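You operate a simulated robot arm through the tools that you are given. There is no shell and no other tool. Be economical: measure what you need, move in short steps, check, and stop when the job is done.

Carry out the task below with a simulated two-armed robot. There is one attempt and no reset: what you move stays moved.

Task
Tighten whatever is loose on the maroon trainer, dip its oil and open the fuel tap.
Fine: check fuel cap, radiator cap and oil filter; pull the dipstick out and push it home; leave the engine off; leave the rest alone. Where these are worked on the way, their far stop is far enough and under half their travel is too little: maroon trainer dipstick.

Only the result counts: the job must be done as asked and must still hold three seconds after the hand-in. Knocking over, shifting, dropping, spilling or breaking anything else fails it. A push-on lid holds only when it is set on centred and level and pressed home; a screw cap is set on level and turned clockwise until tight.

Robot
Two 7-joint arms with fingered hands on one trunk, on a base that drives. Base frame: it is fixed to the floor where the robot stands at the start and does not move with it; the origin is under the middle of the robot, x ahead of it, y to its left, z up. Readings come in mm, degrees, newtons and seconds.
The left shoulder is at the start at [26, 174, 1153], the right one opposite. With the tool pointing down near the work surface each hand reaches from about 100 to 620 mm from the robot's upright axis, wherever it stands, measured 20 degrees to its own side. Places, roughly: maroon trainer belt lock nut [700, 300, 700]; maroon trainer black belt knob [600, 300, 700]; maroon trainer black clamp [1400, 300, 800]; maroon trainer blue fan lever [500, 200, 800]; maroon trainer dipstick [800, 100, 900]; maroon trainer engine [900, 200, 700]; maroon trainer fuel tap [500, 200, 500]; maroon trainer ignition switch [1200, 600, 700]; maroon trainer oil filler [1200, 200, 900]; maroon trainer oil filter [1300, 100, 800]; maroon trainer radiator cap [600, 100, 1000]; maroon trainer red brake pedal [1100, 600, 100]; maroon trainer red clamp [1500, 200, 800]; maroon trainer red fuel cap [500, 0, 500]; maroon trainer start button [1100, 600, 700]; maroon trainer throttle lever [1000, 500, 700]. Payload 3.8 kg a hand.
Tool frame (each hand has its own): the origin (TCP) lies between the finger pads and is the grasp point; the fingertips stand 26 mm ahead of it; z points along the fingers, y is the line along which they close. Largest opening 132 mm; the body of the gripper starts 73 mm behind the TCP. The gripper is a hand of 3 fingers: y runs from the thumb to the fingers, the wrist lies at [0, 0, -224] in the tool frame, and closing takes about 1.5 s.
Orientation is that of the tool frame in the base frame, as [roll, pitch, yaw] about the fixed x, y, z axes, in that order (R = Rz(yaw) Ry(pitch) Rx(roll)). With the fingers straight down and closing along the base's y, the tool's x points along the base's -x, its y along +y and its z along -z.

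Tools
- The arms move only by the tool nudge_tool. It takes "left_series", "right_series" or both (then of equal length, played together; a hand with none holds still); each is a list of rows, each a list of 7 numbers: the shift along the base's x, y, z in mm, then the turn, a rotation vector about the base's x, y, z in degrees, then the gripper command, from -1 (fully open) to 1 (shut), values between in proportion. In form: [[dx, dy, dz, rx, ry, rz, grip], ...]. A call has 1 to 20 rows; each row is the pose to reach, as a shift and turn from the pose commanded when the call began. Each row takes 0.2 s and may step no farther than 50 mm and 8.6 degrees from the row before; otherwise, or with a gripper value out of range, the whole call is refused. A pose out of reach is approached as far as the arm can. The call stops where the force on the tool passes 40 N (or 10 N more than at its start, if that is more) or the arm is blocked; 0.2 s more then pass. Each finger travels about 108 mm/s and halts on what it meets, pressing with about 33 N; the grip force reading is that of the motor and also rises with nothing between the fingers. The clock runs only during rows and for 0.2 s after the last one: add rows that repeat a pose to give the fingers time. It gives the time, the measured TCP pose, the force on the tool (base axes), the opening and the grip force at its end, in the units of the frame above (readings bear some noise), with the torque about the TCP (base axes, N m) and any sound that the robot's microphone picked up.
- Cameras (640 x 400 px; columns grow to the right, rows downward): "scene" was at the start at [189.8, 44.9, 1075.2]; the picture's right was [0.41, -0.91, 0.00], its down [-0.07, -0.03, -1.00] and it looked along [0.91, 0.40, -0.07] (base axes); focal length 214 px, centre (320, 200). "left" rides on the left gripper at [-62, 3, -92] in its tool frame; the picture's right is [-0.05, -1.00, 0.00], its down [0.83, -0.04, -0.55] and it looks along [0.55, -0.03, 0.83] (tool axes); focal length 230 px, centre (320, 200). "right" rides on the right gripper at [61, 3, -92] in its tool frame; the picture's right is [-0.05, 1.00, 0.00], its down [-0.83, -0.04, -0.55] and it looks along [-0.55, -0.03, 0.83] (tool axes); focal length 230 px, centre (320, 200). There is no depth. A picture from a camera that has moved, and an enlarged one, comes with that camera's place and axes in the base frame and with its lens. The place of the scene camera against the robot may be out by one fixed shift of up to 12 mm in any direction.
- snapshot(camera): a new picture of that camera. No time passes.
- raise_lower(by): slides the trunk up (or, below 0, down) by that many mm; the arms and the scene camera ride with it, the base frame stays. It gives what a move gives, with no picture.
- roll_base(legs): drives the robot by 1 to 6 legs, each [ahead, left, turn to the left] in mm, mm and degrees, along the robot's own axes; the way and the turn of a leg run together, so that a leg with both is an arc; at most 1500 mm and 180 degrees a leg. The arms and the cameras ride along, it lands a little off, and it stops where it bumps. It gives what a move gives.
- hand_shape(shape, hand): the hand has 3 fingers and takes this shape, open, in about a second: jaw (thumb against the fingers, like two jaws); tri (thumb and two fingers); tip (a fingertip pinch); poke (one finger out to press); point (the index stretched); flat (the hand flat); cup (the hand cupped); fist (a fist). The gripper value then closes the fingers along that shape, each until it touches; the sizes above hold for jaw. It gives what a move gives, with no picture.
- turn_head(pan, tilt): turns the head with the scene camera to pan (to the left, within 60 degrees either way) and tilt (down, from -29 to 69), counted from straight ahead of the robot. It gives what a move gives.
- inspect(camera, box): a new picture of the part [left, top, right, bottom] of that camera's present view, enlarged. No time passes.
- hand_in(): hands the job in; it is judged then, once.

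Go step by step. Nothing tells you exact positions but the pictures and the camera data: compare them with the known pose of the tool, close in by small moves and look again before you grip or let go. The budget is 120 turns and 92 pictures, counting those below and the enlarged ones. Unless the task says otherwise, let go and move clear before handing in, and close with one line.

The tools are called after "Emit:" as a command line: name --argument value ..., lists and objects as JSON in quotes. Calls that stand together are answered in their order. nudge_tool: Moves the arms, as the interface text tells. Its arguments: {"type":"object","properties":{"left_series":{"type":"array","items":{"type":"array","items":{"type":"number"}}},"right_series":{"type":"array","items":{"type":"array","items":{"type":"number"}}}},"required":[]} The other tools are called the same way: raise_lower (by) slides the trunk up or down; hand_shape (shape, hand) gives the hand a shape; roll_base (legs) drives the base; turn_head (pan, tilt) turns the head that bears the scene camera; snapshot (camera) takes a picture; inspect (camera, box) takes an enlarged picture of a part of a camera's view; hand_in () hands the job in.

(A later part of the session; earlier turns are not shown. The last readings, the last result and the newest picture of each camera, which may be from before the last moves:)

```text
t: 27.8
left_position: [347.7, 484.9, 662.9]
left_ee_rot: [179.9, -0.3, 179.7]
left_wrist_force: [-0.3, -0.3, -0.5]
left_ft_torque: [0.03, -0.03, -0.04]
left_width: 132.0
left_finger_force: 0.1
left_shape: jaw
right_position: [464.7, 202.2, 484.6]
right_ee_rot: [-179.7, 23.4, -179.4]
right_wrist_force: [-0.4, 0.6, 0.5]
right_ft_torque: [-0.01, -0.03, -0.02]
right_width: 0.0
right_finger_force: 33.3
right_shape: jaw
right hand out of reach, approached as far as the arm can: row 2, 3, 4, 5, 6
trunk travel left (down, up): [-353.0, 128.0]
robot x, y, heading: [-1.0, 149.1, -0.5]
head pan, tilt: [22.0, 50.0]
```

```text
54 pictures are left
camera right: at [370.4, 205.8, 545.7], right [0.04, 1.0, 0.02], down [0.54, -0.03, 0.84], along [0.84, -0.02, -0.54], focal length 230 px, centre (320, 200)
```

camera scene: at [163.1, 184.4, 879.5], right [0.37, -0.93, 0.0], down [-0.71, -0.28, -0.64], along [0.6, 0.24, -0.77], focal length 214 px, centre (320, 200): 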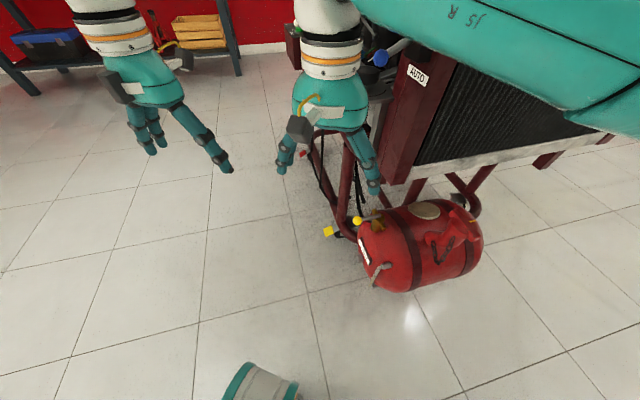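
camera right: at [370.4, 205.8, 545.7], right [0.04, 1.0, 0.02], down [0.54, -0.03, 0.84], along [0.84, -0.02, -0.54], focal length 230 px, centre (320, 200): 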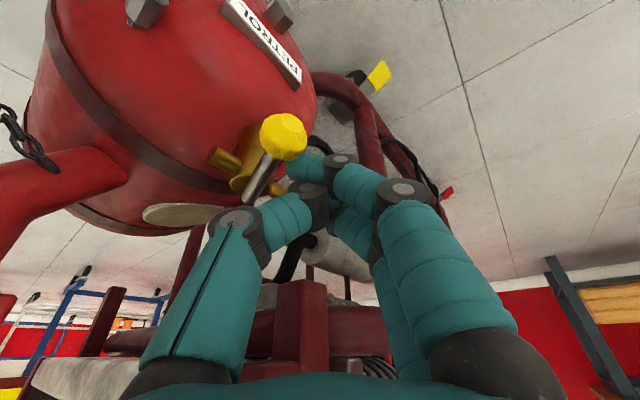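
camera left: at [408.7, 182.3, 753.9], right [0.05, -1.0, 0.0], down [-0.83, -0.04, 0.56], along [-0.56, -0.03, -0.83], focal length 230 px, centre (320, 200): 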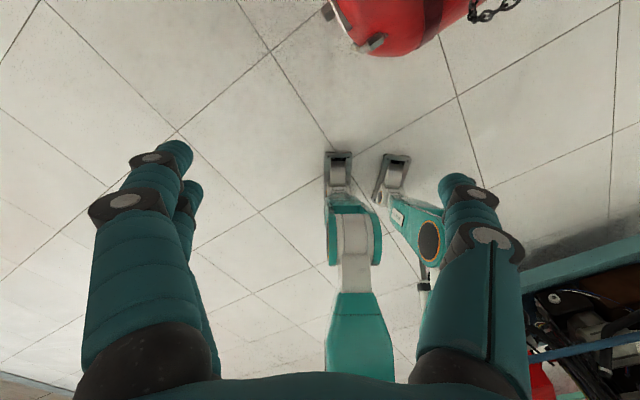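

The lever moved about 20° counter-clockwise with almost no force, so this is the right way. The arm is cramped on the near side, so I'll step the hand off, back the robot up 130 mm and come again.

Emit:
nudge_tool --right_series '[[-42, 0, 0, 0, 0, 0, 1], [10, 40, 20, 0, 0, 0, 1], [0, 60, 40, 0, 0, 0, 1]]'

Emit:
roll_base --legs '[[-130, 0, 0]]'

Emit:
snapshot --camera "right"

```text
refused: row 2 steps farther than a row can; nothing moved
```

```text
t: 29.1
left_position: [218.7, 484.4, 663.9]
left_ee_rot: [180.0, -0.2, 179.9]
left_wrist_force: [-0.7, 0.2, 0.0]
left_ft_torque: [0.0, -0.01, 0.0]
left_width: 131.8
left_finger_force: 0.1
left_shape: jaw
right_position: [334.9, 204.1, 484.6]
right_ee_rot: [-179.7, 23.4, -179.3]
right_wrist_force: [-0.4, 0.5, 0.2]
right_ft_torque: [0.01, -0.01, -0.02]
right_width: 0.0
right_finger_force: 33.0
right_shape: jaw
trunk travel left (down, up): [-353.0, 128.0]
robot x, y, heading: [-128.7, 149.4, -0.2]
head pan, tilt: [22.0, 50.0]
```

```text
53 pictures are left
camera right: at [241.1, 206.8, 546.1], right [0.04, 1.0, 0.02], down [0.54, -0.03, 0.84], along [0.84, -0.02, -0.54], focal length 230 px, centre (320, 200)
```

right: 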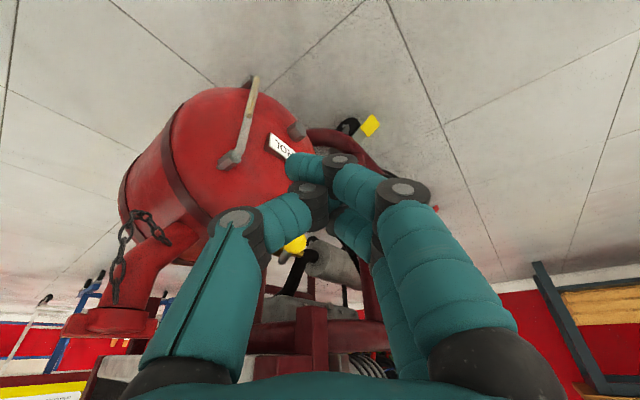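

Emit:
inspect --camera "scene" --box '[330, 60, 490, 200]'

```text
2.86 times, centred on (410, 130) of scene
camera zoom: at [33.5, 184.6, 879.7], right [0.37, -0.93, 0.0], down [-0.71, -0.29, -0.64], along [0.6, 0.24, -0.77], focal length 613 px, centre (63, 400)
```

zoom: 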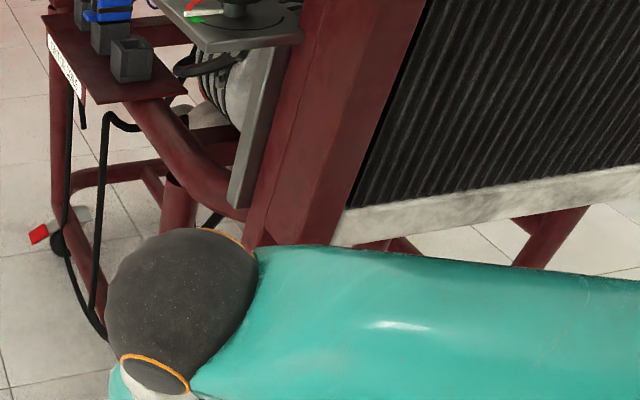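

Emit:
nudge_tool --right_series '[[0, 10, 40, 0, 0, 0, 1], [0, 20, 80, 0, 5, 0, 1], [20, 30, 110, 0, 10, 0, 1], [40, 40, 130, 0, 10, 0, 1], [60, 40, 130, 0, 10, 0, 1], [60, 40, 130, 0, 10, 0, 1]]'

Emit:
snapshot --camera "right"

```text
t: 30.5
left_position: [218.9, 485.9, 663.9]
left_ee_rot: [180.0, -0.3, 179.9]
left_wrist_force: [0.2, 0.1, 0.1]
left_ft_torque: [0.02, 0.01, -0.02]
left_width: 131.9
left_finger_force: 0.1
left_shape: jaw
right_position: [396.4, 242.9, 616.1]
right_ee_rot: [-179.7, 13.4, -179.3]
right_wrist_force: [-0.9, -0.1, 0.8]
right_ft_torque: [0.01, 0.03, 0.01]
right_width: 0.2
right_finger_force: 33.2
right_shape: jaw
trunk travel left (down, up): [-353.0, 128.0]
robot x, y, heading: [-128.9, 144.6, -0.0]
head pan, tilt: [22.0, 50.0]
```

```text
51 pictures are left
camera right: at [314.8, 246.6, 693.3], right [0.04, 1.0, 0.01], down [0.68, -0.03, 0.73], along [0.73, -0.02, -0.68], focal length 230 px, centre (320, 200)
```

right: 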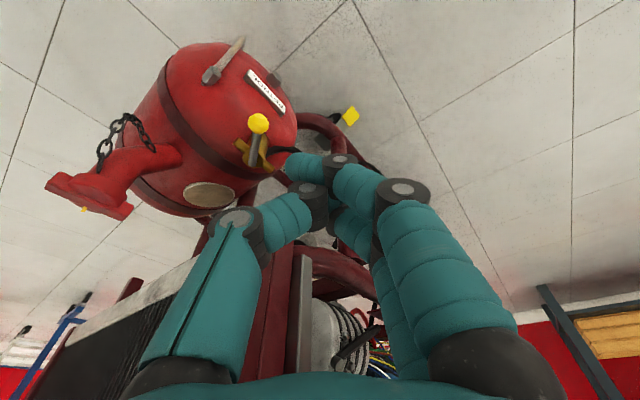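

Emit:
nudge_tool --right_series '[[15, -10, -40, 0, 0, 0, 1], [30, -20, -80, 0, 0, 0, 1], [44, -26, -115, 0, 0, 0, 1], [44, -26, -133, 0, 0, 0, 1], [44, -26, -133, 0, 0, 0, 1]]'

Emit:
snapshot --camera "right"

```text
t: 31.7
left_position: [220.2, 485.5, 663.6]
left_ee_rot: [179.9, -0.3, 179.9]
left_wrist_force: [1.1, -0.1, -0.8]
left_ft_torque: [0.02, 0.01, 0.07]
left_width: 132.1
left_finger_force: 0.0
left_shape: jaw
right_position: [431.7, 212.8, 485.1]
right_ee_rot: [-179.9, 13.4, -179.3]
right_wrist_force: [0.5, 0.4, 0.3]
right_ft_torque: [0.01, 0.0, -0.01]
right_width: 0.0
right_finger_force: 33.3
right_shape: jaw
right hand out of reach, approached as far as the arm can: row 4, 5
trunk travel left (down, up): [-353.0, 128.0]
robot x, y, heading: [-125.4, 149.9, -0.4]
head pan, tilt: [22.0, 50.0]
```

```text
50 pictures are left
camera right: at [350.3, 215.8, 561.7], right [0.04, 1.0, 0.01], down [0.68, -0.03, 0.73], along [0.73, -0.02, -0.68], focal length 230 px, centre (320, 200)
```

right: 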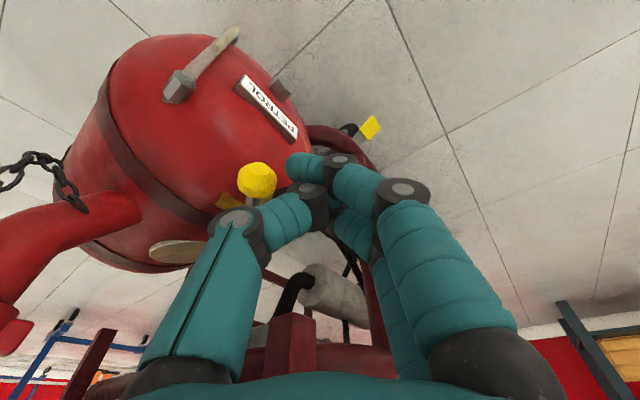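

Emit:
nudge_tool --right_series '[[-8, -16, 0, 0, 0, 0, 1], [-11, -28, 0, 0, 0, 0, 1], [-14, -41, 0, 0, 0, 0, 1], [-15, -51, 0, 0, 0, 0, 1], [-16, -62, 0, 0, 0, 0, 1], [-16, -72, 0, 0, 0, 0, 1], [-14, -80, 0, 0, 0, 0, 1]]'

Emit:
snapshot --camera "right"

```text
t: 33.3
left_position: [217.5, 485.6, 663.0]
left_ee_rot: [180.0, -0.3, 179.9]
left_wrist_force: [0.1, -0.2, -0.8]
left_ft_torque: [0.01, -0.01, -0.02]
left_width: 132.1
left_finger_force: 0.0
left_shape: jaw
right_position: [419.7, 131.5, 486.4]
right_ee_rot: [-179.9, 13.4, -179.5]
right_wrist_force: [-0.7, 0.6, 1.8]
right_ft_torque: [-0.03, 0.01, -0.02]
right_width: 0.0
right_finger_force: 32.8
right_shape: jaw
trunk travel left (down, up): [-353.0, 128.0]
robot x, y, heading: [-129.5, 149.7, -0.2]
head pan, tilt: [22.0, 50.0]
```

```text
49 pictures are left
camera right: at [337.7, 135.0, 562.1], right [0.04, 1.0, 0.01], down [0.68, -0.03, 0.73], along [0.73, -0.02, -0.68], focal length 230 px, centre (320, 200)
```

right: 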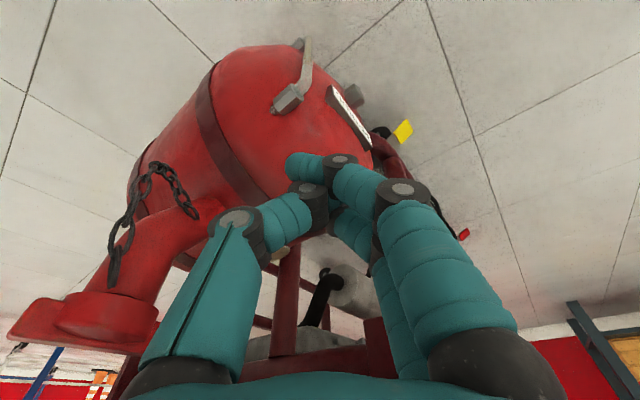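

Emit:
nudge_tool --right_series '[[4, -6, 0, 0, 0, 0, 1], [9, -12, 0, 0, 0, 0, 1], [14, -18, 0, 0, 0, 0, 1]]'

Emit:
nudge_tool --right_series '[[-12, 25, 10, 0, 0, 0, 1], [-20, 40, 50, 0, 0, 0, 1], [-20, 50, 95, 0, 0, 0, 1], [-20, 50, 130, 0, 0, 0, 1]]'

Emit:
snapshot --camera "right"

```text
t: 34.1
left_position: [218.8, 486.6, 662.7]
left_ee_rot: [-180.0, -0.3, 179.9]
left_wrist_force: [1.1, 0.1, 0.0]
left_ft_torque: [-0.01, 0.03, 0.0]
left_width: 132.0
left_finger_force: 0.1
left_shape: jaw
right_position: [431.5, 116.0, 485.8]
right_ee_rot: [-180.0, 13.2, -179.3]
right_wrist_force: [-8.0, 2.0, 0.7]
right_ft_torque: [0.08, 0.13, 0.06]
right_width: 0.1
right_finger_force: 33.2
right_shape: jaw
trunk travel left (down, up): [-353.0, 128.0]
robot x, y, heading: [-132.3, 146.7, -0.1]
head pan, tilt: [22.0, 50.0]
```

```text
t: 35.1
left_position: [219.2, 486.2, 662.3]
left_ee_rot: [-179.9, -0.3, 179.9]
left_wrist_force: [-0.3, 0.7, -0.8]
left_ft_torque: [0.0, 0.0, 0.01]
left_width: 132.1
left_finger_force: 0.1
left_shape: jaw
right_position: [412.8, 162.9, 618.0]
right_ee_rot: [-179.8, 13.4, -179.4]
right_wrist_force: [-0.4, -0.1, 0.0]
right_ft_torque: [0.01, -0.02, 0.01]
right_width: 0.1
right_finger_force: 32.5
right_shape: jaw
trunk travel left (down, up): [-353.0, 128.0]
robot x, y, heading: [-130.9, 146.7, -0.1]
head pan, tilt: [22.0, 50.0]
```

```text
48 pictures are left
camera right: at [330.6, 166.6, 694.3], right [0.04, 1.0, 0.01], down [0.68, -0.03, 0.73], along [0.73, -0.02, -0.68], focal length 230 px, centre (320, 200)
```

right: 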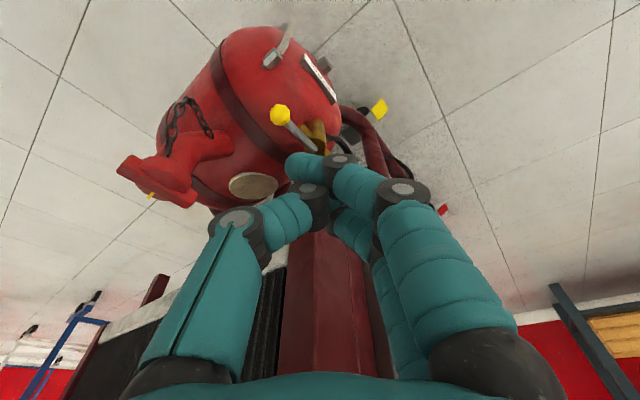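

The tap lever is now in line with its ports at 217° and resting on its stop, so the tap is open. Next is the radiator cap: hands back, trunk up, and a look at the top.

Emit:
nudge_tool --right_series '[[-40, 0, 20, 0, 0, 0, 0], [-80, 0, 50, 0, 0, 0, -1], [-120, -20, 90, 0, 0, 0, -1], [-130, -40, 130, 0, 0, 0, -1], [-130, -60, 170, 0, 0, 0, -1]]'

Emit:
raise_lower --by 125

Emit:
turn_head --pan 0 --tilt 20

Emit:
snapshot --camera "scene"

```text
refused: row 3 steps farther than a row can; nothing moved
```

```text
t: 36.6
left_position: [218.4, 484.6, 787.2]
left_ee_rot: [-180.0, -0.4, 179.8]
left_wrist_force: [-0.7, -0.2, 0.2]
left_ft_torque: [0.04, 0.01, 0.02]
left_width: 132.1
left_finger_force: 0.0
left_shape: jaw
right_position: [412.9, 162.1, 740.5]
right_ee_rot: [-179.8, 13.3, -179.4]
right_wrist_force: [-0.7, 0.7, -0.1]
right_ft_torque: [0.0, -0.04, -0.02]
right_width: 0.0
right_finger_force: 33.2
right_shape: jaw
trunk travel left (down, up): [-478.0, 3.0]
robot x, y, heading: [-126.9, 146.3, -0.0]
head pan, tilt: [22.0, 50.0]
```

```text
t: 37.6
left_position: [218.5, 484.7, 788.0]
left_ee_rot: [179.9, -0.3, 179.7]
left_wrist_force: [-0.1, -0.6, -0.4]
left_ft_torque: [-0.01, 0.03, -0.02]
left_width: 131.9
left_finger_force: 0.1
left_shape: jaw
right_position: [413.7, 163.4, 740.9]
right_ee_rot: [-180.0, 13.3, -179.3]
right_wrist_force: [0.9, -0.3, 0.5]
right_ft_torque: [-0.04, 0.0, 0.02]
right_width: 0.0
right_finger_force: 33.3
right_shape: jaw
trunk travel left (down, up): [-478.0, 3.0]
robot x, y, heading: [-125.4, 149.3, -0.3]
head pan, tilt: [0.0, 20.0]
```

```text
47 pictures are left
camera scene: at [72.2, 155.8, 1084.8], right [0.0, -1.0, 0.0], down [-0.34, 0.0, -0.94], along [0.94, 0.0, -0.34], focal length 214 px, centre (320, 200)
```

scene: 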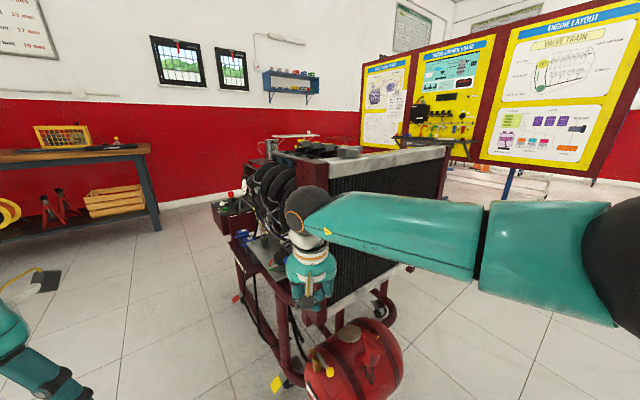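

Emit:
inspect --camera "scene" --box '[210, 110, 470, 290]'

```text
2.22 times, centred on (340, 200) of scene
camera zoom: at [72.2, 155.8, 1084.8], right [0.0, -1.0, 0.0], down [-0.34, 0.0, -0.94], along [0.94, 0.0, -0.34], focal length 477 px, centre (276, 200)
```

zoom: 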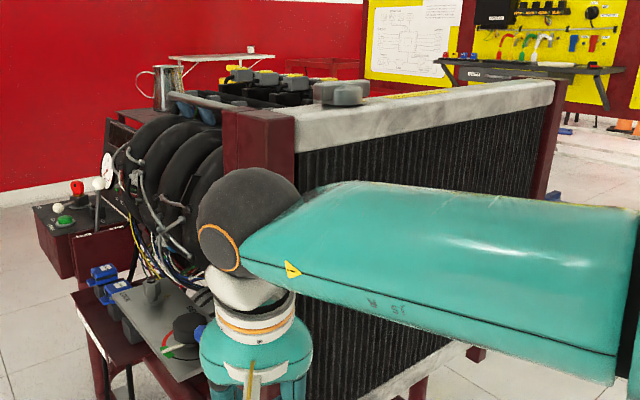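

The radiator cap is near [596, 87, 1010]. I'll raise the right hand over it and drive forward a little.

Emit:
nudge_tool --right_series '[[-40, 0, 20, 0, 4, 0, 0], [-60, -10, 60, 0, 8, 0, -1], [-60, -10, 105, 0, 13, 0, -1], [-60, -10, 150, 0, 13, 0, -1], [-60, -10, 195, 0, 13, 0, -1], [-60, -20, 240, 0, 13, 0, -1], [-60, -30, 285, 0, 13, 0, -1], [-60, -50, 330, 0, 13, 0, -1], [-60, -70, 370, 0, 13, 0, -1], [-60, -80, 400, 0, 13, 0, -1], [-60, -80, 400, 0, 13, 0, -1]]'

Emit:
roll_base --legs '[[130, 0, 0]]'

Emit:
snapshot --camera "right"

Emit:
inspect --camera "scene" --box '[200, 110, 440, 280]'

```text
t: 40.0
left_position: [218.2, 485.0, 788.0]
left_ee_rot: [-179.9, -0.3, 179.9]
left_wrist_force: [-0.3, -0.5, 0.4]
left_ft_torque: [0.01, 0.04, 0.01]
left_width: 132.0
left_finger_force: 0.0
left_shape: jaw
right_position: [354.8, 84.1, 1140.6]
right_ee_rot: [179.9, 0.4, -179.3]
right_wrist_force: [-0.6, -0.1, -0.5]
right_ft_torque: [0.01, -0.01, -0.01]
right_width: 131.9
right_finger_force: 0.1
right_shape: jaw
trunk travel left (down, up): [-478.0, 3.0]
robot x, y, heading: [-124.8, 150.6, 0.1]
head pan, tilt: [0.0, 20.0]
```

```text
t: 41.3
left_position: [348.2, 485.8, 788.1]
left_ee_rot: [-180.0, -0.3, 179.7]
left_wrist_force: [0.8, -0.3, -0.9]
left_ft_torque: [-0.02, 0.04, -0.01]
left_width: 132.0
left_finger_force: 0.0
left_shape: jaw
right_position: [485.6, 85.0, 1139.8]
right_ee_rot: [-180.0, 0.5, -179.5]
right_wrist_force: [-1.1, 0.2, -0.3]
right_ft_torque: [-0.01, 0.03, -0.02]
right_width: 131.8
right_finger_force: 0.0
right_shape: jaw
trunk travel left (down, up): [-478.0, 3.0]
robot x, y, heading: [3.5, 149.4, -0.3]
head pan, tilt: [0.0, 20.0]
```

```text
45 pictures are left
camera right: at [421.5, 88.4, 1232.9], right [0.04, 1.0, 0.0], down [0.83, -0.03, 0.56], along [0.56, -0.02, -0.83], focal length 230 px, centre (320, 200)
```

right: 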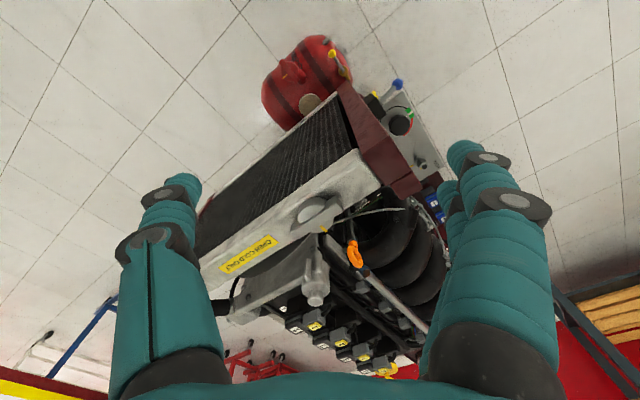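

```text
2.35 times, centred on (320, 195) of scene
camera zoom: at [202.5, 155.1, 1085.0], right [0.0, -1.0, 0.0], down [-0.34, 0.0, -0.94], along [0.94, 0.0, -0.34], focal length 505 px, centre (320, 212)
```

zoom: 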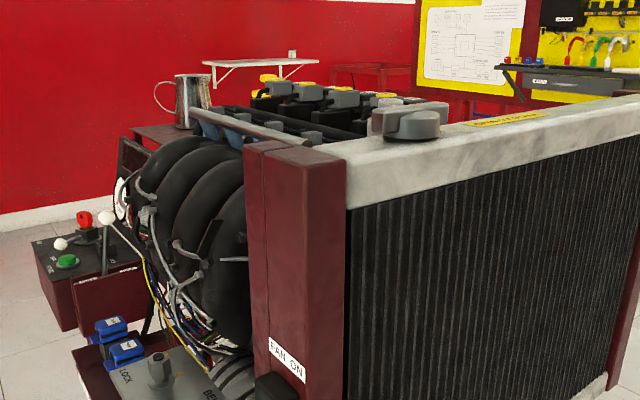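

Emit:
inspect --camera "right" --box '[270, 170, 370, 250]'

Emit:
inspect --camera "right" --box '[220, 190, 440, 380]'

```text
5.00 times, centred on (320, 210) of right
camera zoom: at [421.5, 88.4, 1232.9], right [0.04, 1.0, 0.0], down [0.83, -0.03, 0.56], along [0.56, -0.02, -0.83], focal length 1150 px, centre (320, 150)
```

zoom: 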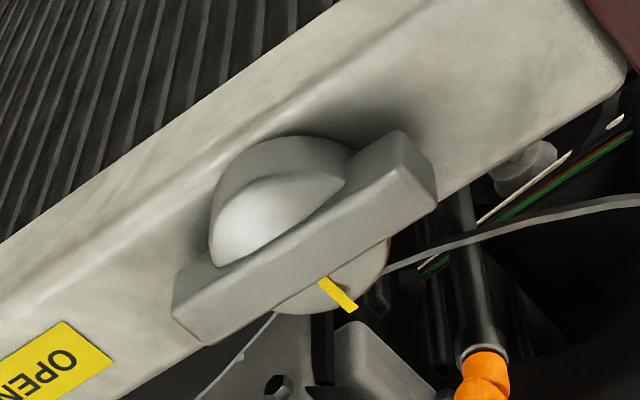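

```text
2.11 times, centred on (330, 285) of right
camera zoom: at [421.5, 88.4, 1232.9], right [0.04, 1.0, 0.0], down [0.83, -0.03, 0.56], along [0.56, -0.02, -0.83], focal length 484 px, centre (299, 21)
```

zoom: 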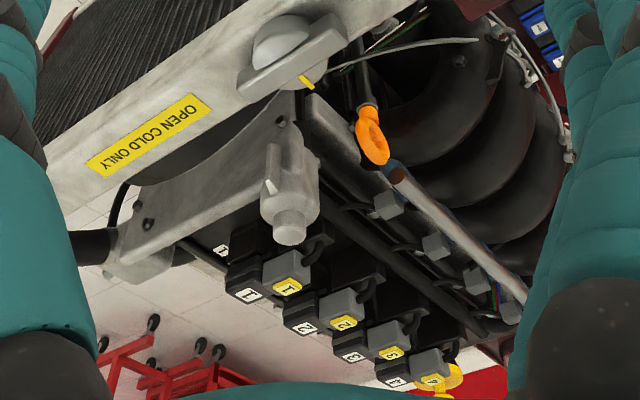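

I see the cap on the radiator's top plate at about [591, 78, 1017] with its bar at 126°, and the orange dipstick ring behind it. I'll drive 60 mm closer and set the hand over the cap.

Emit:
roll_base --legs '[[60, 0, 0]]'

Emit:
nudge_tool --right_series '[[10, -1, -15, 0, 0, -8, -0.3], [20, -3, -30, 0, 0, -16, 0], [30, -4, -45, 0, 0, -24, 0], [44, -6, -60, 0, 0, -30, 0], [44, -6, -75, 0, 0, -30, 0], [44, -6, -75, 0, 0, -30, 0]]'

Emit:
snapshot --camera "right"

```text
t: 42.2
left_position: [408.5, 485.0, 788.1]
left_ee_rot: [-180.0, -0.2, 179.8]
left_wrist_force: [0.1, 0.2, -0.6]
left_ft_torque: [0.03, 0.03, -0.01]
left_width: 131.9
left_finger_force: 0.1
left_shape: jaw
right_position: [545.1, 83.5, 1140.2]
right_ee_rot: [-180.0, 0.5, -179.4]
right_wrist_force: [0.5, 0.5, -0.3]
right_ft_torque: [0.0, 0.01, -0.01]
right_width: 131.7
right_finger_force: 0.1
right_shape: jaw
trunk travel left (down, up): [-478.0, 3.0]
robot x, y, heading: [60.3, 149.6, 0.0]
head pan, tilt: [0.0, 20.0]
```

```text
t: 43.6
left_position: [408.8, 484.4, 787.2]
left_ee_rot: [180.0, -0.3, 179.8]
left_wrist_force: [0.0, 0.6, 0.7]
left_ft_torque: [-0.06, 0.0, 0.0]
left_width: 132.1
left_finger_force: 0.1
left_shape: jaw
right_position: [595.3, 78.1, 1065.4]
right_ee_rot: [180.0, 0.3, 150.6]
right_wrist_force: [0.3, -1.0, 0.9]
right_ft_torque: [0.04, 0.01, 0.0]
right_width: 66.7
right_finger_force: 0.0
right_shape: jaw
right hand out of reach, approached as far as the arm can: row 4, 5, 6
trunk travel left (down, up): [-478.0, 3.0]
robot x, y, heading: [61.4, 149.1, -0.0]
head pan, tilt: [0.0, 20.0]
```

```text
41 pictures are left
camera right: at [542.0, 112.3, 1157.9], right [0.53, 0.85, 0.0], down [0.7, -0.44, 0.56], along [0.47, -0.3, -0.83], focal length 230 px, centre (320, 200)
```

right: 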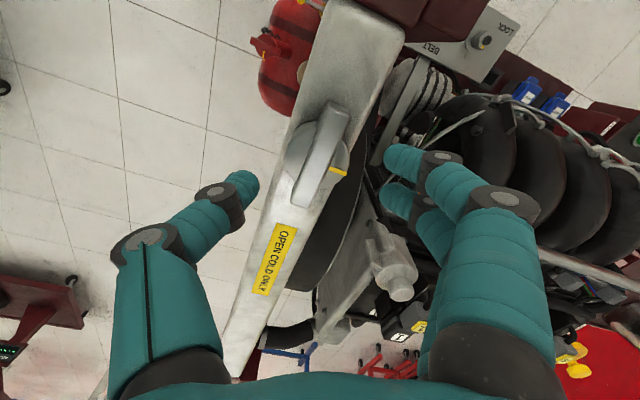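

Emit:
nudge_tool --right_series '[[-2, 2, -20, 0, 0, 0, 0], [-2, 2, -36, 0, 0, 0, 0], [-2, 2, -44, 0, 0, 0, 0], [-2, 2, -44, 0, 0, 0, 1], [-2, 2, -44, 0, 0, 0, 1], [-2, 2, -44, 0, 0, 0, 1], [-2, 2, -44, 0, 0, 0, 1], [-2, 2, -44, 0, 0, 0, 1]]'

Emit:
inspect --camera "right" --box '[220, 90, 440, 250]'

```text
t: 45.4
left_position: [408.4, 484.1, 789.1]
left_ee_rot: [-180.0, -0.2, 179.9]
left_wrist_force: [-0.1, 0.0, 0.9]
left_ft_torque: [0.01, 0.0, 0.02]
left_width: 131.9
left_finger_force: 0.0
left_shape: jaw
right_position: [594.7, 80.5, 1023.7]
right_ee_rot: [179.8, 0.7, 150.7]
right_wrist_force: [6.3, -0.3, 18.5]
right_ft_torque: [0.5, -0.38, -0.64]
right_width: 43.1
right_finger_force: 33.1
right_shape: jaw
trunk travel left (down, up): [-478.0, 3.0]
robot x, y, heading: [59.3, 145.7, -0.2]
head pan, tilt: [0.0, 20.0]
```

```text
2.50 times, centred on (330, 170) of right
camera zoom: at [540.0, 114.2, 1115.8], right [0.54, 0.84, 0.0], down [0.7, -0.44, 0.56], along [0.48, -0.3, -0.83], focal length 575 px, centre (295, 275)
```

zoom: 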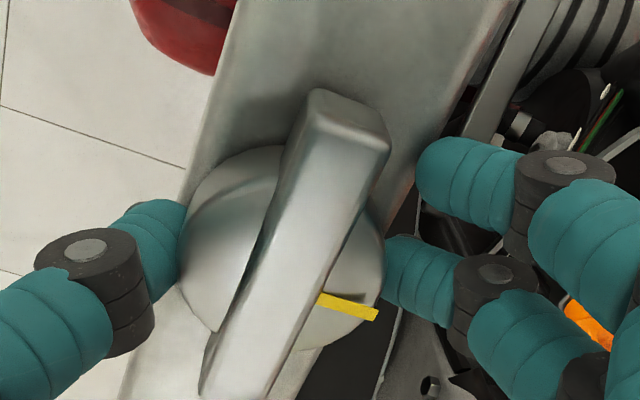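

Emit:
nudge_tool --right_series '[[0, 0, 1, 0, 0, -4, 1], [0, 0, 1, 0, 0, -8, 1], [0, 0, 1, 0, 0, -12, 1], [0, 0, 1, 0, 0, -16, 1]]'

Emit:
inspect --camera "right" --box '[220, 90, 440, 250]'

```text
t: 45.9
left_position: [406.5, 485.7, 789.4]
left_ee_rot: [180.0, -0.2, 179.9]
left_wrist_force: [0.9, -1.4, 0.6]
left_ft_torque: [0.04, 0.0, -0.02]
left_width: 132.0
left_finger_force: 0.1
left_shape: jaw
right_position: [593.2, 76.8, 1023.8]
right_ee_rot: [178.6, 0.0, 149.3]
right_wrist_force: [-11.0, 7.5, 20.0]
right_ft_torque: [0.28, -0.01, -0.69]
right_width: 42.3
right_finger_force: 33.2
right_shape: jaw
right hand out of reach, approached as far as the arm can: row 1, 2
trunk travel left (down, up): [-478.0, 3.0]
robot x, y, heading: [64.5, 147.4, -0.2]
head pan, tilt: [0.0, 20.0]
stopped in row 2 (right hand): the force on the tool passed its limit at 44 N (the readings are from after the stop); the commanded pose is now the measured one
```

```text
2.50 times, centred on (330, 170) of right
camera zoom: at [540.3, 108.9, 1116.9], right [0.55, 0.83, 0.03], down [0.69, -0.47, 0.55], along [0.47, -0.29, -0.83], focal length 575 px, centre (295, 275)
```

zoom: 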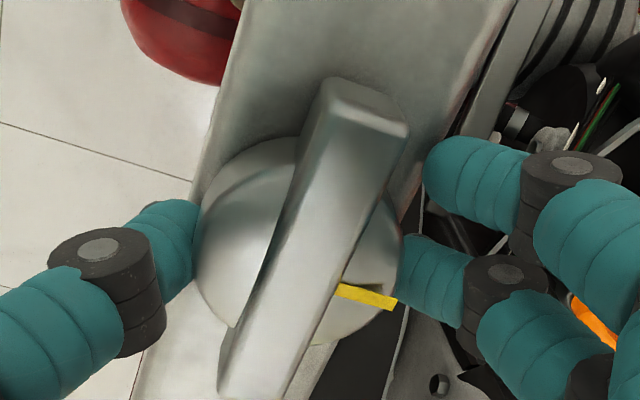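

Yaw runs out at −30° on this wrist, so the turn test wasn't valid. I'll release, lift and rotate the hand to about +80°, where it has plenty of clockwise travel.

Emit:
nudge_tool --right_series '[[0, 0, 0, 0, 0, 0, 0], [0, 0, 0, 0, 0, 0, 0], [0, 3, 20, 1, 0, 0, 0], [0, 3, 45, 1, 0, 8, 0], [0, 3, 45, 1, 0, 16, 0], [0, 3, 45, 1, 0, 24, 0], [0, 3, 45, 1, 0, 32, 0], [0, 3, 45, 1, 0, 40, 0], [0, 3, 45, 1, 0, 48, 0], [0, 3, 45, 1, 0, 56, 0], [0, 3, 45, 1, 0, 64, 0], [0, 3, 45, 1, 0, 72, 0], [0, 3, 45, 1, 0, 80, 0], [0, 3, 45, 1, 0, 88, 0], [0, 3, 45, 1, 0, 96, 0], [0, 3, 45, 1, 0, 104, 0], [0, 3, 45, 1, 0, 110, 0], [0, 3, 45, 1, 0, 110, 0]]'

Emit:
snapshot --camera "right"

```text
t: 49.7
left_position: [408.3, 484.9, 788.4]
left_ee_rot: [-180.0, -0.3, 179.9]
left_wrist_force: [-0.3, 1.2, 0.8]
left_ft_torque: [0.01, -0.02, 0.0]
left_width: 131.9
left_finger_force: 0.0
left_shape: jaw
right_position: [595.5, 75.8, 1063.9]
right_ee_rot: [178.2, 0.3, -100.9]
right_wrist_force: [-1.1, -0.2, 0.4]
right_ft_torque: [-0.04, 0.0, 0.04]
right_width: 65.6
right_finger_force: 0.0
right_shape: jaw
trunk travel left (down, up): [-478.0, 3.0]
robot x, y, heading: [61.9, 144.4, -0.0]
head pan, tilt: [0.0, 20.0]
```

```text
38 pictures are left
camera right: at [582.7, 16.5, 1156.7], right [-0.97, 0.24, 0.03], down [0.22, 0.8, 0.56], along [0.11, 0.55, -0.83], focal length 230 px, centre (320, 200)
```

right: 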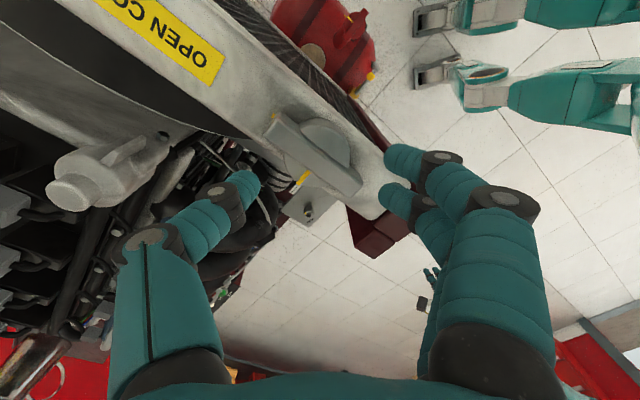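

Emit:
inspect --camera "right" --box '[250, 90, 390, 220]'

```text
3.08 times, centred on (320, 155) of right
camera zoom: at [582.7, 16.5, 1156.7], right [-0.97, 0.24, 0.03], down [0.22, 0.8, 0.56], along [0.11, 0.55, -0.83], focal length 708 px, centre (320, 338)
```

zoom: 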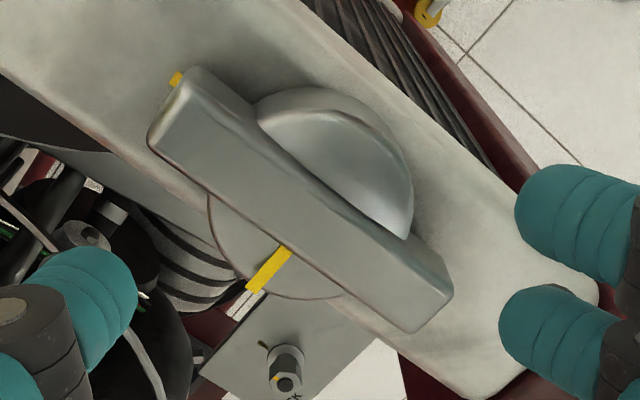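

From here I can see the plate's yellow mark. The cap's mark must turn about 90° clockwise to meet it, so the radiator cap is loose. I'll turn the hand a bit more, descend and grip.

Emit:
nudge_tool --right_series '[[0, 0, 0, 0, 0, 8, 0], [0, 0, 0, 0, 0, 16, 0], [0, 0, 0, 0, 0, 22, 0], [0, 0, -20, 0, 0, 22, 0], [0, 0, -38, 0, 0, 22, 0], [0, 0, -38, 0, 0, 22, 1], [0, 0, -38, 0, 0, 22, 1], [0, 0, -38, 0, 0, 22, 1], [0, 0, -38, 0, 0, 22, 1], [0, 0, -38, 0, 0, 22, 1]]'

Emit:
inspect --camera "right" --box '[220, 90, 440, 250]'

```text
t: 51.9
left_position: [406.9, 485.6, 788.1]
left_ee_rot: [-180.0, -0.4, 179.9]
left_wrist_force: [0.1, 0.5, 0.7]
left_ft_torque: [-0.02, -0.02, 0.01]
left_width: 131.6
left_finger_force: 0.0
left_shape: jaw
right_position: [596.6, 73.9, 1025.1]
right_ee_rot: [178.3, 0.3, -79.0]
right_wrist_force: [-1.8, -2.5, 1.1]
right_ft_torque: [-0.03, -0.08, 0.56]
right_width: 41.1
right_finger_force: 33.4
right_shape: jaw
trunk travel left (down, up): [-478.0, 3.0]
robot x, y, heading: [60.4, 147.7, -0.4]
head pan, tilt: [0.0, 20.0]
```

```text
2.50 times, centred on (330, 170) of right
camera zoom: at [606.1, 15.2, 1118.2], right [-0.99, -0.14, 0.03], down [-0.1, 0.82, 0.56], along [-0.1, 0.55, -0.83], focal length 575 px, centre (295, 275)
```

zoom: 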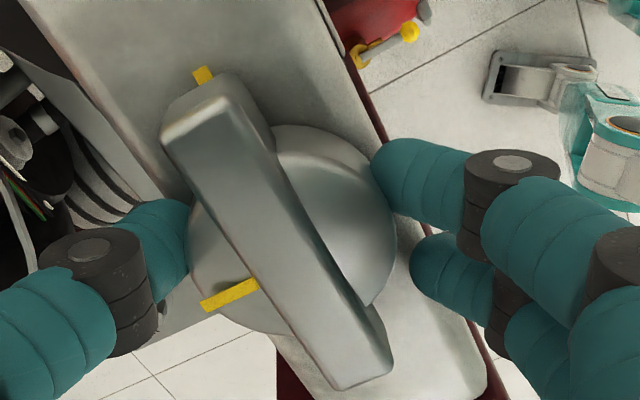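

Emit:
nudge_tool --right_series '[[0, 0, 0, 0, 0, -6, 1], [0, 0, 0, 0, 0, -12, 1], [0, 0, 0, 0, 0, -18, 1], [0, 0, 0, 0, 0, -24, 1], [0, 0, 0, 0, 0, -30, 1], [0, 0, 0, 0, 0, -36, 1], [0, 0, 0, 0, 0, -42, 1], [0, 0, 0, 0, 0, -48, 1]]'

Emit:
inspect --camera "right" --box '[220, 90, 440, 250]'

```text
t: 53.7
left_position: [408.7, 485.5, 787.6]
left_ee_rot: [-180.0, -0.3, -179.9]
left_wrist_force: [0.2, -0.6, -0.6]
left_ft_torque: [0.01, -0.05, 0.02]
left_width: 132.0
left_finger_force: 0.1
left_shape: jaw
right_position: [596.0, 87.5, 1027.9]
right_ee_rot: [178.6, 1.9, -112.8]
right_wrist_force: [11.9, 9.9, -1.6]
right_ft_torque: [0.29, -0.3, 3.12]
right_width: 59.0
right_finger_force: 33.0
right_shape: jaw
trunk travel left (down, up): [-478.0, 3.0]
robot x, y, heading: [63.6, 149.6, -0.1]
head pan, tilt: [0.0, 20.0]
stopped in row 8 (right hand): the arm was blocked; the commanded pose is now the measured one
```

```text
2.50 times, centred on (330, 170) of right
camera zoom: at [569.9, 29.0, 1118.3], right [-0.9, 0.43, 0.03], down [0.37, 0.73, 0.58], along [0.23, 0.53, -0.81], focal length 575 px, centre (295, 275)
```

zoom: 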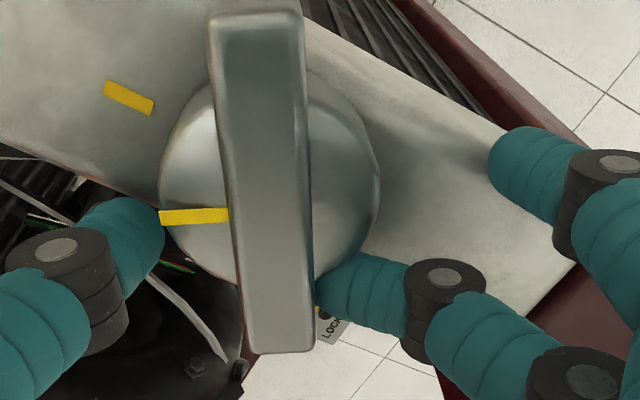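

The cap turned about 30° and then the hand drifted off centre and jammed against the bar; about 50° remains. I'll release, lift, re-centre and regrip across the bar.

Emit:
nudge_tool --right_series '[[0, 0, 0, 0, 0, 0, 0], [0, 0, 0, 0, 0, 0, -0.1], [0, 0, 20, 0, 0, 0, -0.1], [0, 0, 40, 1.5, 0, 8, -0.1], [-1, -14, 40, 1.5, -1, 16, -0.1], [-1, -14, 40, 1.5, -1, 24, -0.1], [-1, -14, 40, 1.5, -1, 30, -0.1], [-1, -14, 40, 1.5, -1, 34, -0.1]]'

Emit:
inspect --camera "right" --box '[180, 60, 460, 260]'

```text
t: 55.5
left_position: [408.4, 485.7, 788.3]
left_ee_rot: [180.0, -0.4, 179.8]
left_wrist_force: [0.2, 0.5, -0.3]
left_ft_torque: [0.0, -0.02, -0.02]
left_width: 131.9
left_finger_force: 0.1
left_shape: jaw
right_position: [593.7, 69.3, 1067.3]
right_ee_rot: [179.2, 3.0, -79.4]
right_wrist_force: [-0.6, -0.7, -0.3]
right_ft_torque: [0.02, 0.01, 0.0]
right_width: 72.4
right_finger_force: 0.1
right_shape: jaw
trunk travel left (down, up): [-478.0, 3.0]
robot x, y, heading: [63.0, 147.5, -0.1]
head pan, tilt: [0.0, 20.0]
```

```text
2.00 times, centred on (320, 160) of right
camera zoom: at [603.4, 5.4, 1157.1], right [-0.99, -0.13, 0.02], down [-0.1, 0.8, 0.6], along [-0.09, 0.59, -0.8], focal length 460 px, centre (320, 280)
```

zoom: 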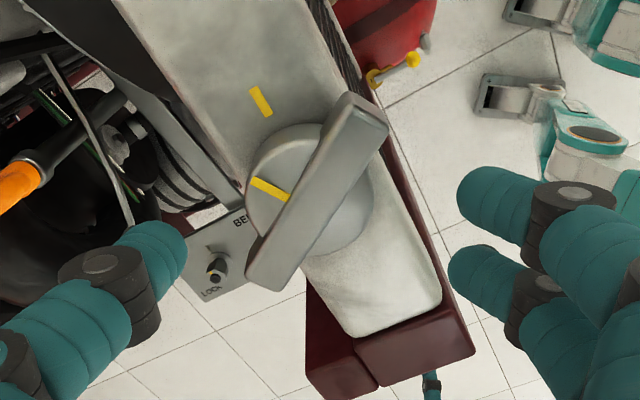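

About 28° remains, bar now at roughly 69°. I'll rotate to yaw +27 so the fingers bear on the bar's sides as well as the rim, then grip and turn clockwise.

Emit:
nudge_tool --right_series '[[0, 1, 0, 0, 0, -8, -0.1], [0, 2, 0, 0, 0, -16, -0.1], [0, 3, 0, 0, 0, -24, -0.1], [0, 4, 0, 0, 0, -32, -0.1], [0, 4, 0, 0, 0, -40, -0.1], [0, 4, 0, 0, 0, -48, -0.1], [0, 4, 0, 0, 0, -56, -0.1], [0, 4, 0, 0, 0, -64, -0.1], [0, 4, 0, 0, 0, -73, -0.1]]'

Emit:
inspect --camera "right" --box '[180, 60, 460, 260]'

```text
refused: row 9 steps farther than a row can; nothing moved
```

```text
2.00 times, centred on (320, 160) of right
camera zoom: at [603.4, 5.4, 1157.1], right [-0.99, -0.13, 0.02], down [-0.1, 0.8, 0.6], along [-0.09, 0.59, -0.8], focal length 460 px, centre (320, 280)
```

zoom: 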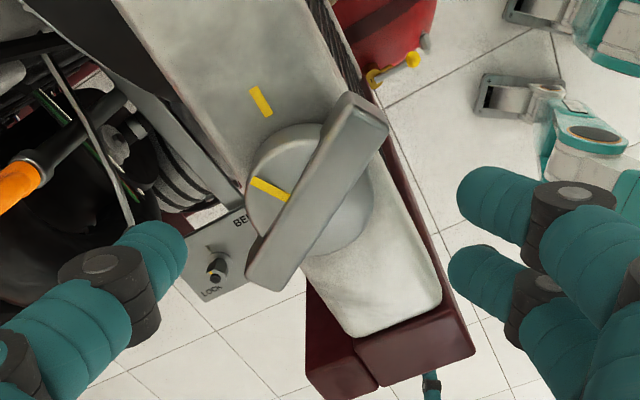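

Emit:
nudge_tool --right_series '[[0, 1, 0, -1, 0, -8, -0.1], [0, 2, 0, -2, 0, -16, -0.1], [0, 3, 0, -3, 0, -24, -0.1], [0, 4, 0, -3, 0, -32, -0.1], [0, 4, 0, -3, 0, -40, -0.1], [0, 4, 0, -3, 0, -48, -0.1], [0, 4, 0, -3, 0, -56, -0.1], [0, 4, 0, -3, 0, -64, -0.1], [0, 4, 0, -3, 0, -72, -0.1], [0, 4, 0, -3, 0, -74, -0.1]]'

Emit:
inspect --camera "right" --box '[180, 60, 460, 260]'

```text
t: 57.7
left_position: [407.8, 485.0, 786.9]
left_ee_rot: [179.9, -0.4, 180.0]
left_wrist_force: [-0.2, -0.8, 0.2]
left_ft_torque: [0.0, 0.02, 0.0]
left_width: 132.1
left_finger_force: 0.1
left_shape: jaw
right_position: [593.8, 74.5, 1067.6]
right_ee_rot: [-179.5, 0.5, -153.6]
right_wrist_force: [0.2, -1.0, 0.1]
right_ft_torque: [-0.02, 0.02, 0.03]
right_width: 72.7
right_finger_force: 0.0
right_shape: jaw
trunk travel left (down, up): [-478.0, 3.0]
robot x, y, heading: [63.6, 146.3, -0.2]
head pan, tilt: [0.0, 20.0]
```

```text
2.00 times, centred on (320, 160) of right
camera zoom: at [535.3, 50.6, 1160.0], right [-0.4, 0.92, -0.01], down [0.76, 0.33, 0.56], along [0.52, 0.22, -0.83], focal length 460 px, centre (320, 280)
```

zoom: 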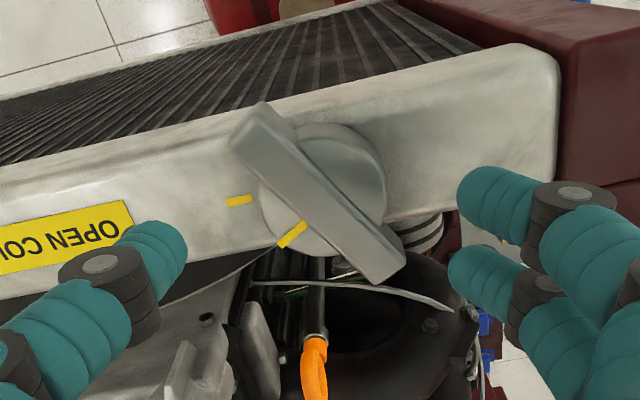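

Emit:
nudge_tool --right_series '[[0, 0, -20, 0, 0, 0, -0.1], [0, 0, -41, 0, 0, 0, -0.1], [0, 0, -41, 0, 0, 0, 1], [0, 0, -41, 0, 0, 0, 1], [0, 0, -41, 0, 0, 0, 1], [0, 0, -41, 0, 0, 0, 1], [0, 0, -41, 0, 0, -5, 1], [0, 0, -41, 0, 0, -10, 1], [0, 0, -41, 0, 0, -15, 1], [0, 0, -41, 0, 0, -20, 1], [0, 0, -41, 0, 0, -25, 1], [0, 0, -41, 0, 0, -30, 1], [0, 0, -41, 0, 0, -35, 1]]'

Emit:
inspect --camera "right" --box '[180, 60, 460, 260]'

```text
t: 60.5
left_position: [407.8, 484.4, 788.9]
left_ee_rot: [179.9, -0.3, 179.9]
left_wrist_force: [0.3, -0.3, -0.8]
left_ft_torque: [0.03, 0.01, -0.01]
left_width: 131.8
left_finger_force: 0.1
left_shape: jaw
right_position: [593.9, 70.6, 1027.5]
right_ee_rot: [-179.6, 0.6, 171.7]
right_wrist_force: [2.1, -15.5, 14.7]
right_ft_torque: [-0.74, -0.02, 1.57]
right_width: 35.3
right_finger_force: 33.5
right_shape: jaw
trunk travel left (down, up): [-478.0, 3.0]
robot x, y, heading: [59.9, 149.7, -0.2]
head pan, tilt: [0.0, 20.0]
```

```text
2.00 times, centred on (320, 160) of right
camera zoom: at [531.3, 86.7, 1119.5], right [0.2, 0.98, -0.01], down [0.81, -0.16, 0.56], along [0.55, -0.12, -0.83], focal length 460 px, centre (320, 280)
```

zoom: 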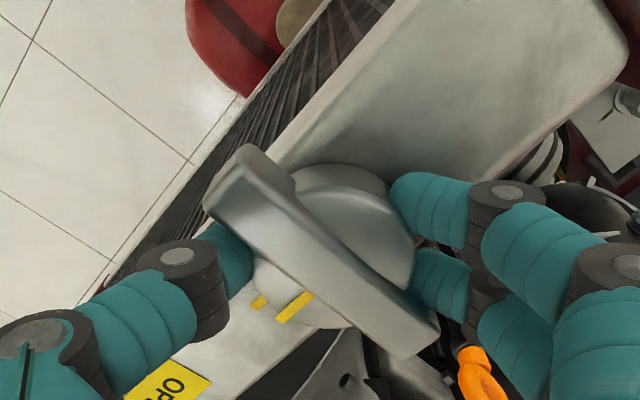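

The marks are almost in line now. I'll keep turning to feel the stop.

Emit:
nudge_tool --right_series '[[0, 2, 0, 0, 0, -4, 1], [0, 2, 0, 0, 0, -8, 1], [0, 2, 0, 0, 0, -12, 1], [0, 2, 0, 0, 0, -16, 1]]'

Emit:
inspect --camera "right" --box '[180, 60, 460, 260]'

```text
t: 61.5
left_position: [406.3, 484.4, 789.0]
left_ee_rot: [179.9, -0.1, 180.0]
left_wrist_force: [0.5, -0.2, -0.1]
left_ft_torque: [0.0, 0.0, 0.05]
left_width: 132.1
left_finger_force: 0.2
left_shape: jaw
right_position: [589.3, 76.3, 1027.4]
right_ee_rot: [-179.5, 0.4, 156.7]
right_wrist_force: [-11.2, -11.3, 9.9]
right_ft_torque: [-0.32, 0.19, 5.1]
right_width: 35.2
right_finger_force: 32.8
right_shape: jaw
trunk travel left (down, up): [-478.0, 3.0]
robot x, y, heading: [59.7, 148.0, 0.1]
head pan, tilt: [0.0, 20.0]
```

```text
2.00 times, centred on (320, 160) of right
camera zoom: at [534.2, 105.7, 1119.5], right [0.45, 0.9, -0.01], down [0.74, -0.36, 0.56], along [0.5, -0.26, -0.83], focal length 460 px, centre (320, 280)
```

zoom: 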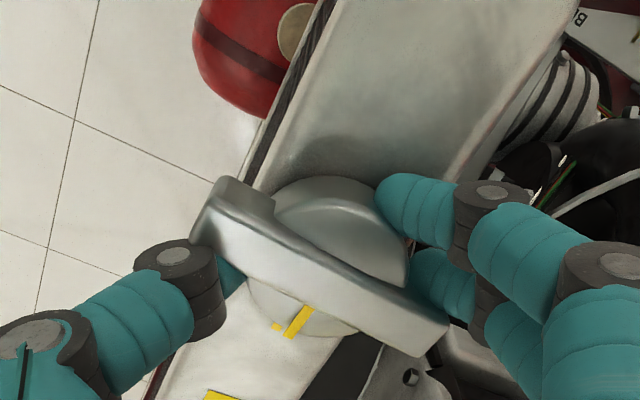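

The torque reached 5 N m with the marks aligned, so the radiator cap is tight. I'll release it and lift, then drive forward towards the orange dipstick ring near [760, 143, 915].

Emit:
nudge_tool --right_series '[[0, 0, 0, 0, 0, 0, 0], [0, 0, 0, 0, 0, 0, -0.2], [0, 0, 25, 0, 0, 0, -0.2], [0, 10, 60, 0, 0, 8, -0.2], [0, 20, 95, 0, 0, 16, -0.2], [0, 40, 110, 0, 0, 23, -0.2], [0, 60, 110, 0, 0, 23, -0.2]]'

Emit:
roll_base --legs '[[110, 0, 0]]'

Emit:
snapshot --camera "right"

```text
t: 63.1
left_position: [407.2, 487.1, 788.2]
left_ee_rot: [-180.0, -0.2, 179.9]
left_wrist_force: [0.9, -0.2, -0.2]
left_ft_torque: [0.03, -0.01, 0.0]
left_width: 132.1
left_finger_force: 0.1
left_shape: jaw
right_position: [593.7, 136.4, 1136.4]
right_ee_rot: [-179.4, 0.6, 178.7]
right_wrist_force: [0.4, -0.2, -0.3]
right_ft_torque: [-0.02, 0.0, 0.0]
right_width: 79.0
right_finger_force: 0.1
right_shape: jaw
trunk travel left (down, up): [-478.0, 3.0]
robot x, y, heading: [61.5, 148.2, -0.1]
head pan, tilt: [0.0, 20.0]
```

```text
t: 64.3
left_position: [515.9, 487.0, 789.0]
left_ee_rot: [180.0, -0.2, -179.8]
left_wrist_force: [0.0, 0.3, 0.6]
left_ft_torque: [0.0, 0.0, -0.01]
left_width: 131.8
left_finger_force: 0.1
left_shape: jaw
right_position: [703.3, 137.0, 1136.3]
right_ee_rot: [-179.6, 0.6, 178.7]
right_wrist_force: [-0.2, 0.3, -0.7]
right_ft_torque: [0.01, 0.01, 0.0]
right_width: 78.7
right_finger_force: 0.1
right_shape: jaw
trunk travel left (down, up): [-478.0, 3.0]
robot x, y, heading: [172.0, 149.7, 0.3]
head pan, tilt: [0.0, 20.0]
```

```text
29 pictures are left
camera right: at [639.9, 143.7, 1229.1], right [0.07, 1.0, -0.01], down [0.82, -0.06, 0.56], along [0.56, -0.05, -0.83], focal length 230 px, centre (320, 200)
```

right: 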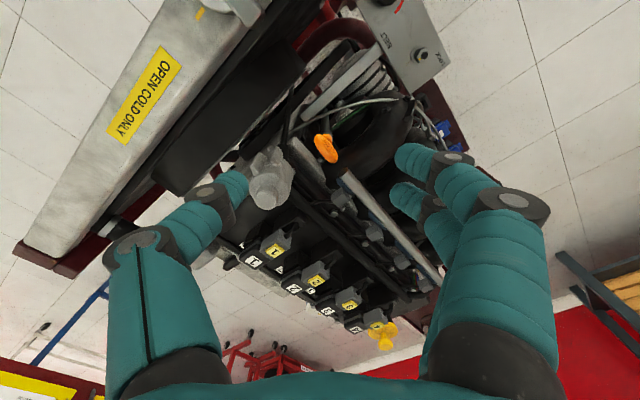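

Emit:
inspect --camera "right" --box '[260, 90, 400, 210]'

```text
3.33 times, centred on (330, 150) of right
camera zoom: at [639.9, 143.7, 1229.1], right [0.07, 1.0, -0.01], down [0.82, -0.06, 0.56], along [0.56, -0.05, -0.83], focal length 767 px, centre (287, 367)
```

zoom: 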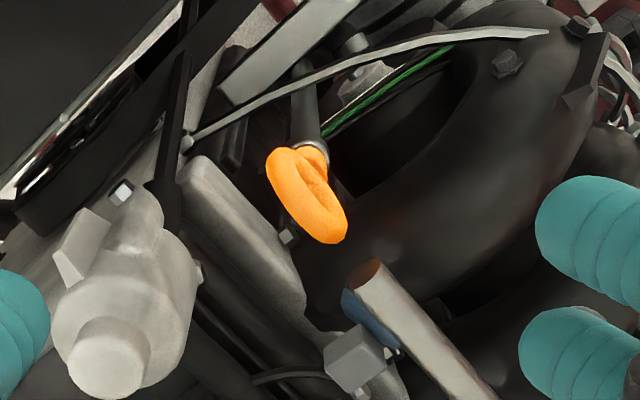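

The ring stands in a vertical plane at about 37°, centred near [756, 141, 930]. I'll set the hand above it, closing across its plane.

Emit:
nudge_tool --right_series '[[12, 1, -20, 0, 0, 8, 0.2], [25, 2, -45, 0, 0, 16, 0.32], [38, 3, -75, 0, 0, 24, 0.32], [48, 4, -105, 0, 0, 32, 0.32], [53, 4, -135, 0, 0, 38, 0.32], [53, 4, -145, 0, 0, 38, 0.32]]'

Emit:
snapshot --camera "right"

```text
t: 65.7
left_position: [516.3, 487.3, 789.5]
left_ee_rot: [-179.9, -0.4, -179.9]
left_wrist_force: [0.1, -0.5, 0.6]
left_ft_torque: [0.02, -0.01, -0.02]
left_width: 132.1
left_finger_force: 0.1
left_shape: jaw
right_position: [755.7, 140.1, 992.3]
right_ee_rot: [-179.6, 0.5, -143.2]
right_wrist_force: [-0.3, 0.3, 0.4]
right_ft_torque: [0.0, 0.02, -0.04]
right_width: 45.4
right_finger_force: 0.0
right_shape: jaw
trunk travel left (down, up): [-478.0, 3.0]
robot x, y, heading: [166.6, 146.9, 0.1]
head pan, tilt: [0.0, 20.0]
```

```text
27 pictures are left
camera right: at [702.6, 108.0, 1085.5], right [-0.56, 0.83, -0.01], down [0.68, 0.46, 0.56], along [0.47, 0.31, -0.83], focal length 230 px, centre (320, 200)
```

right: 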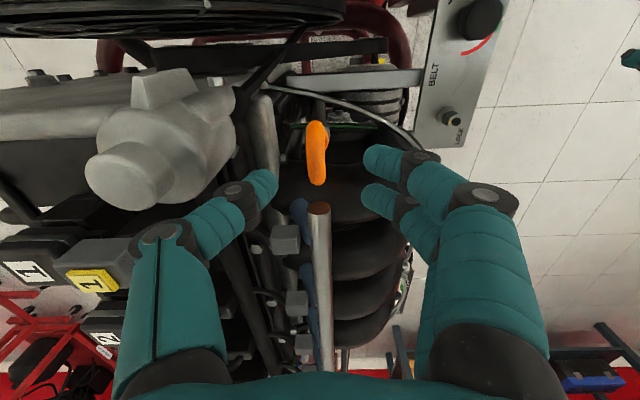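

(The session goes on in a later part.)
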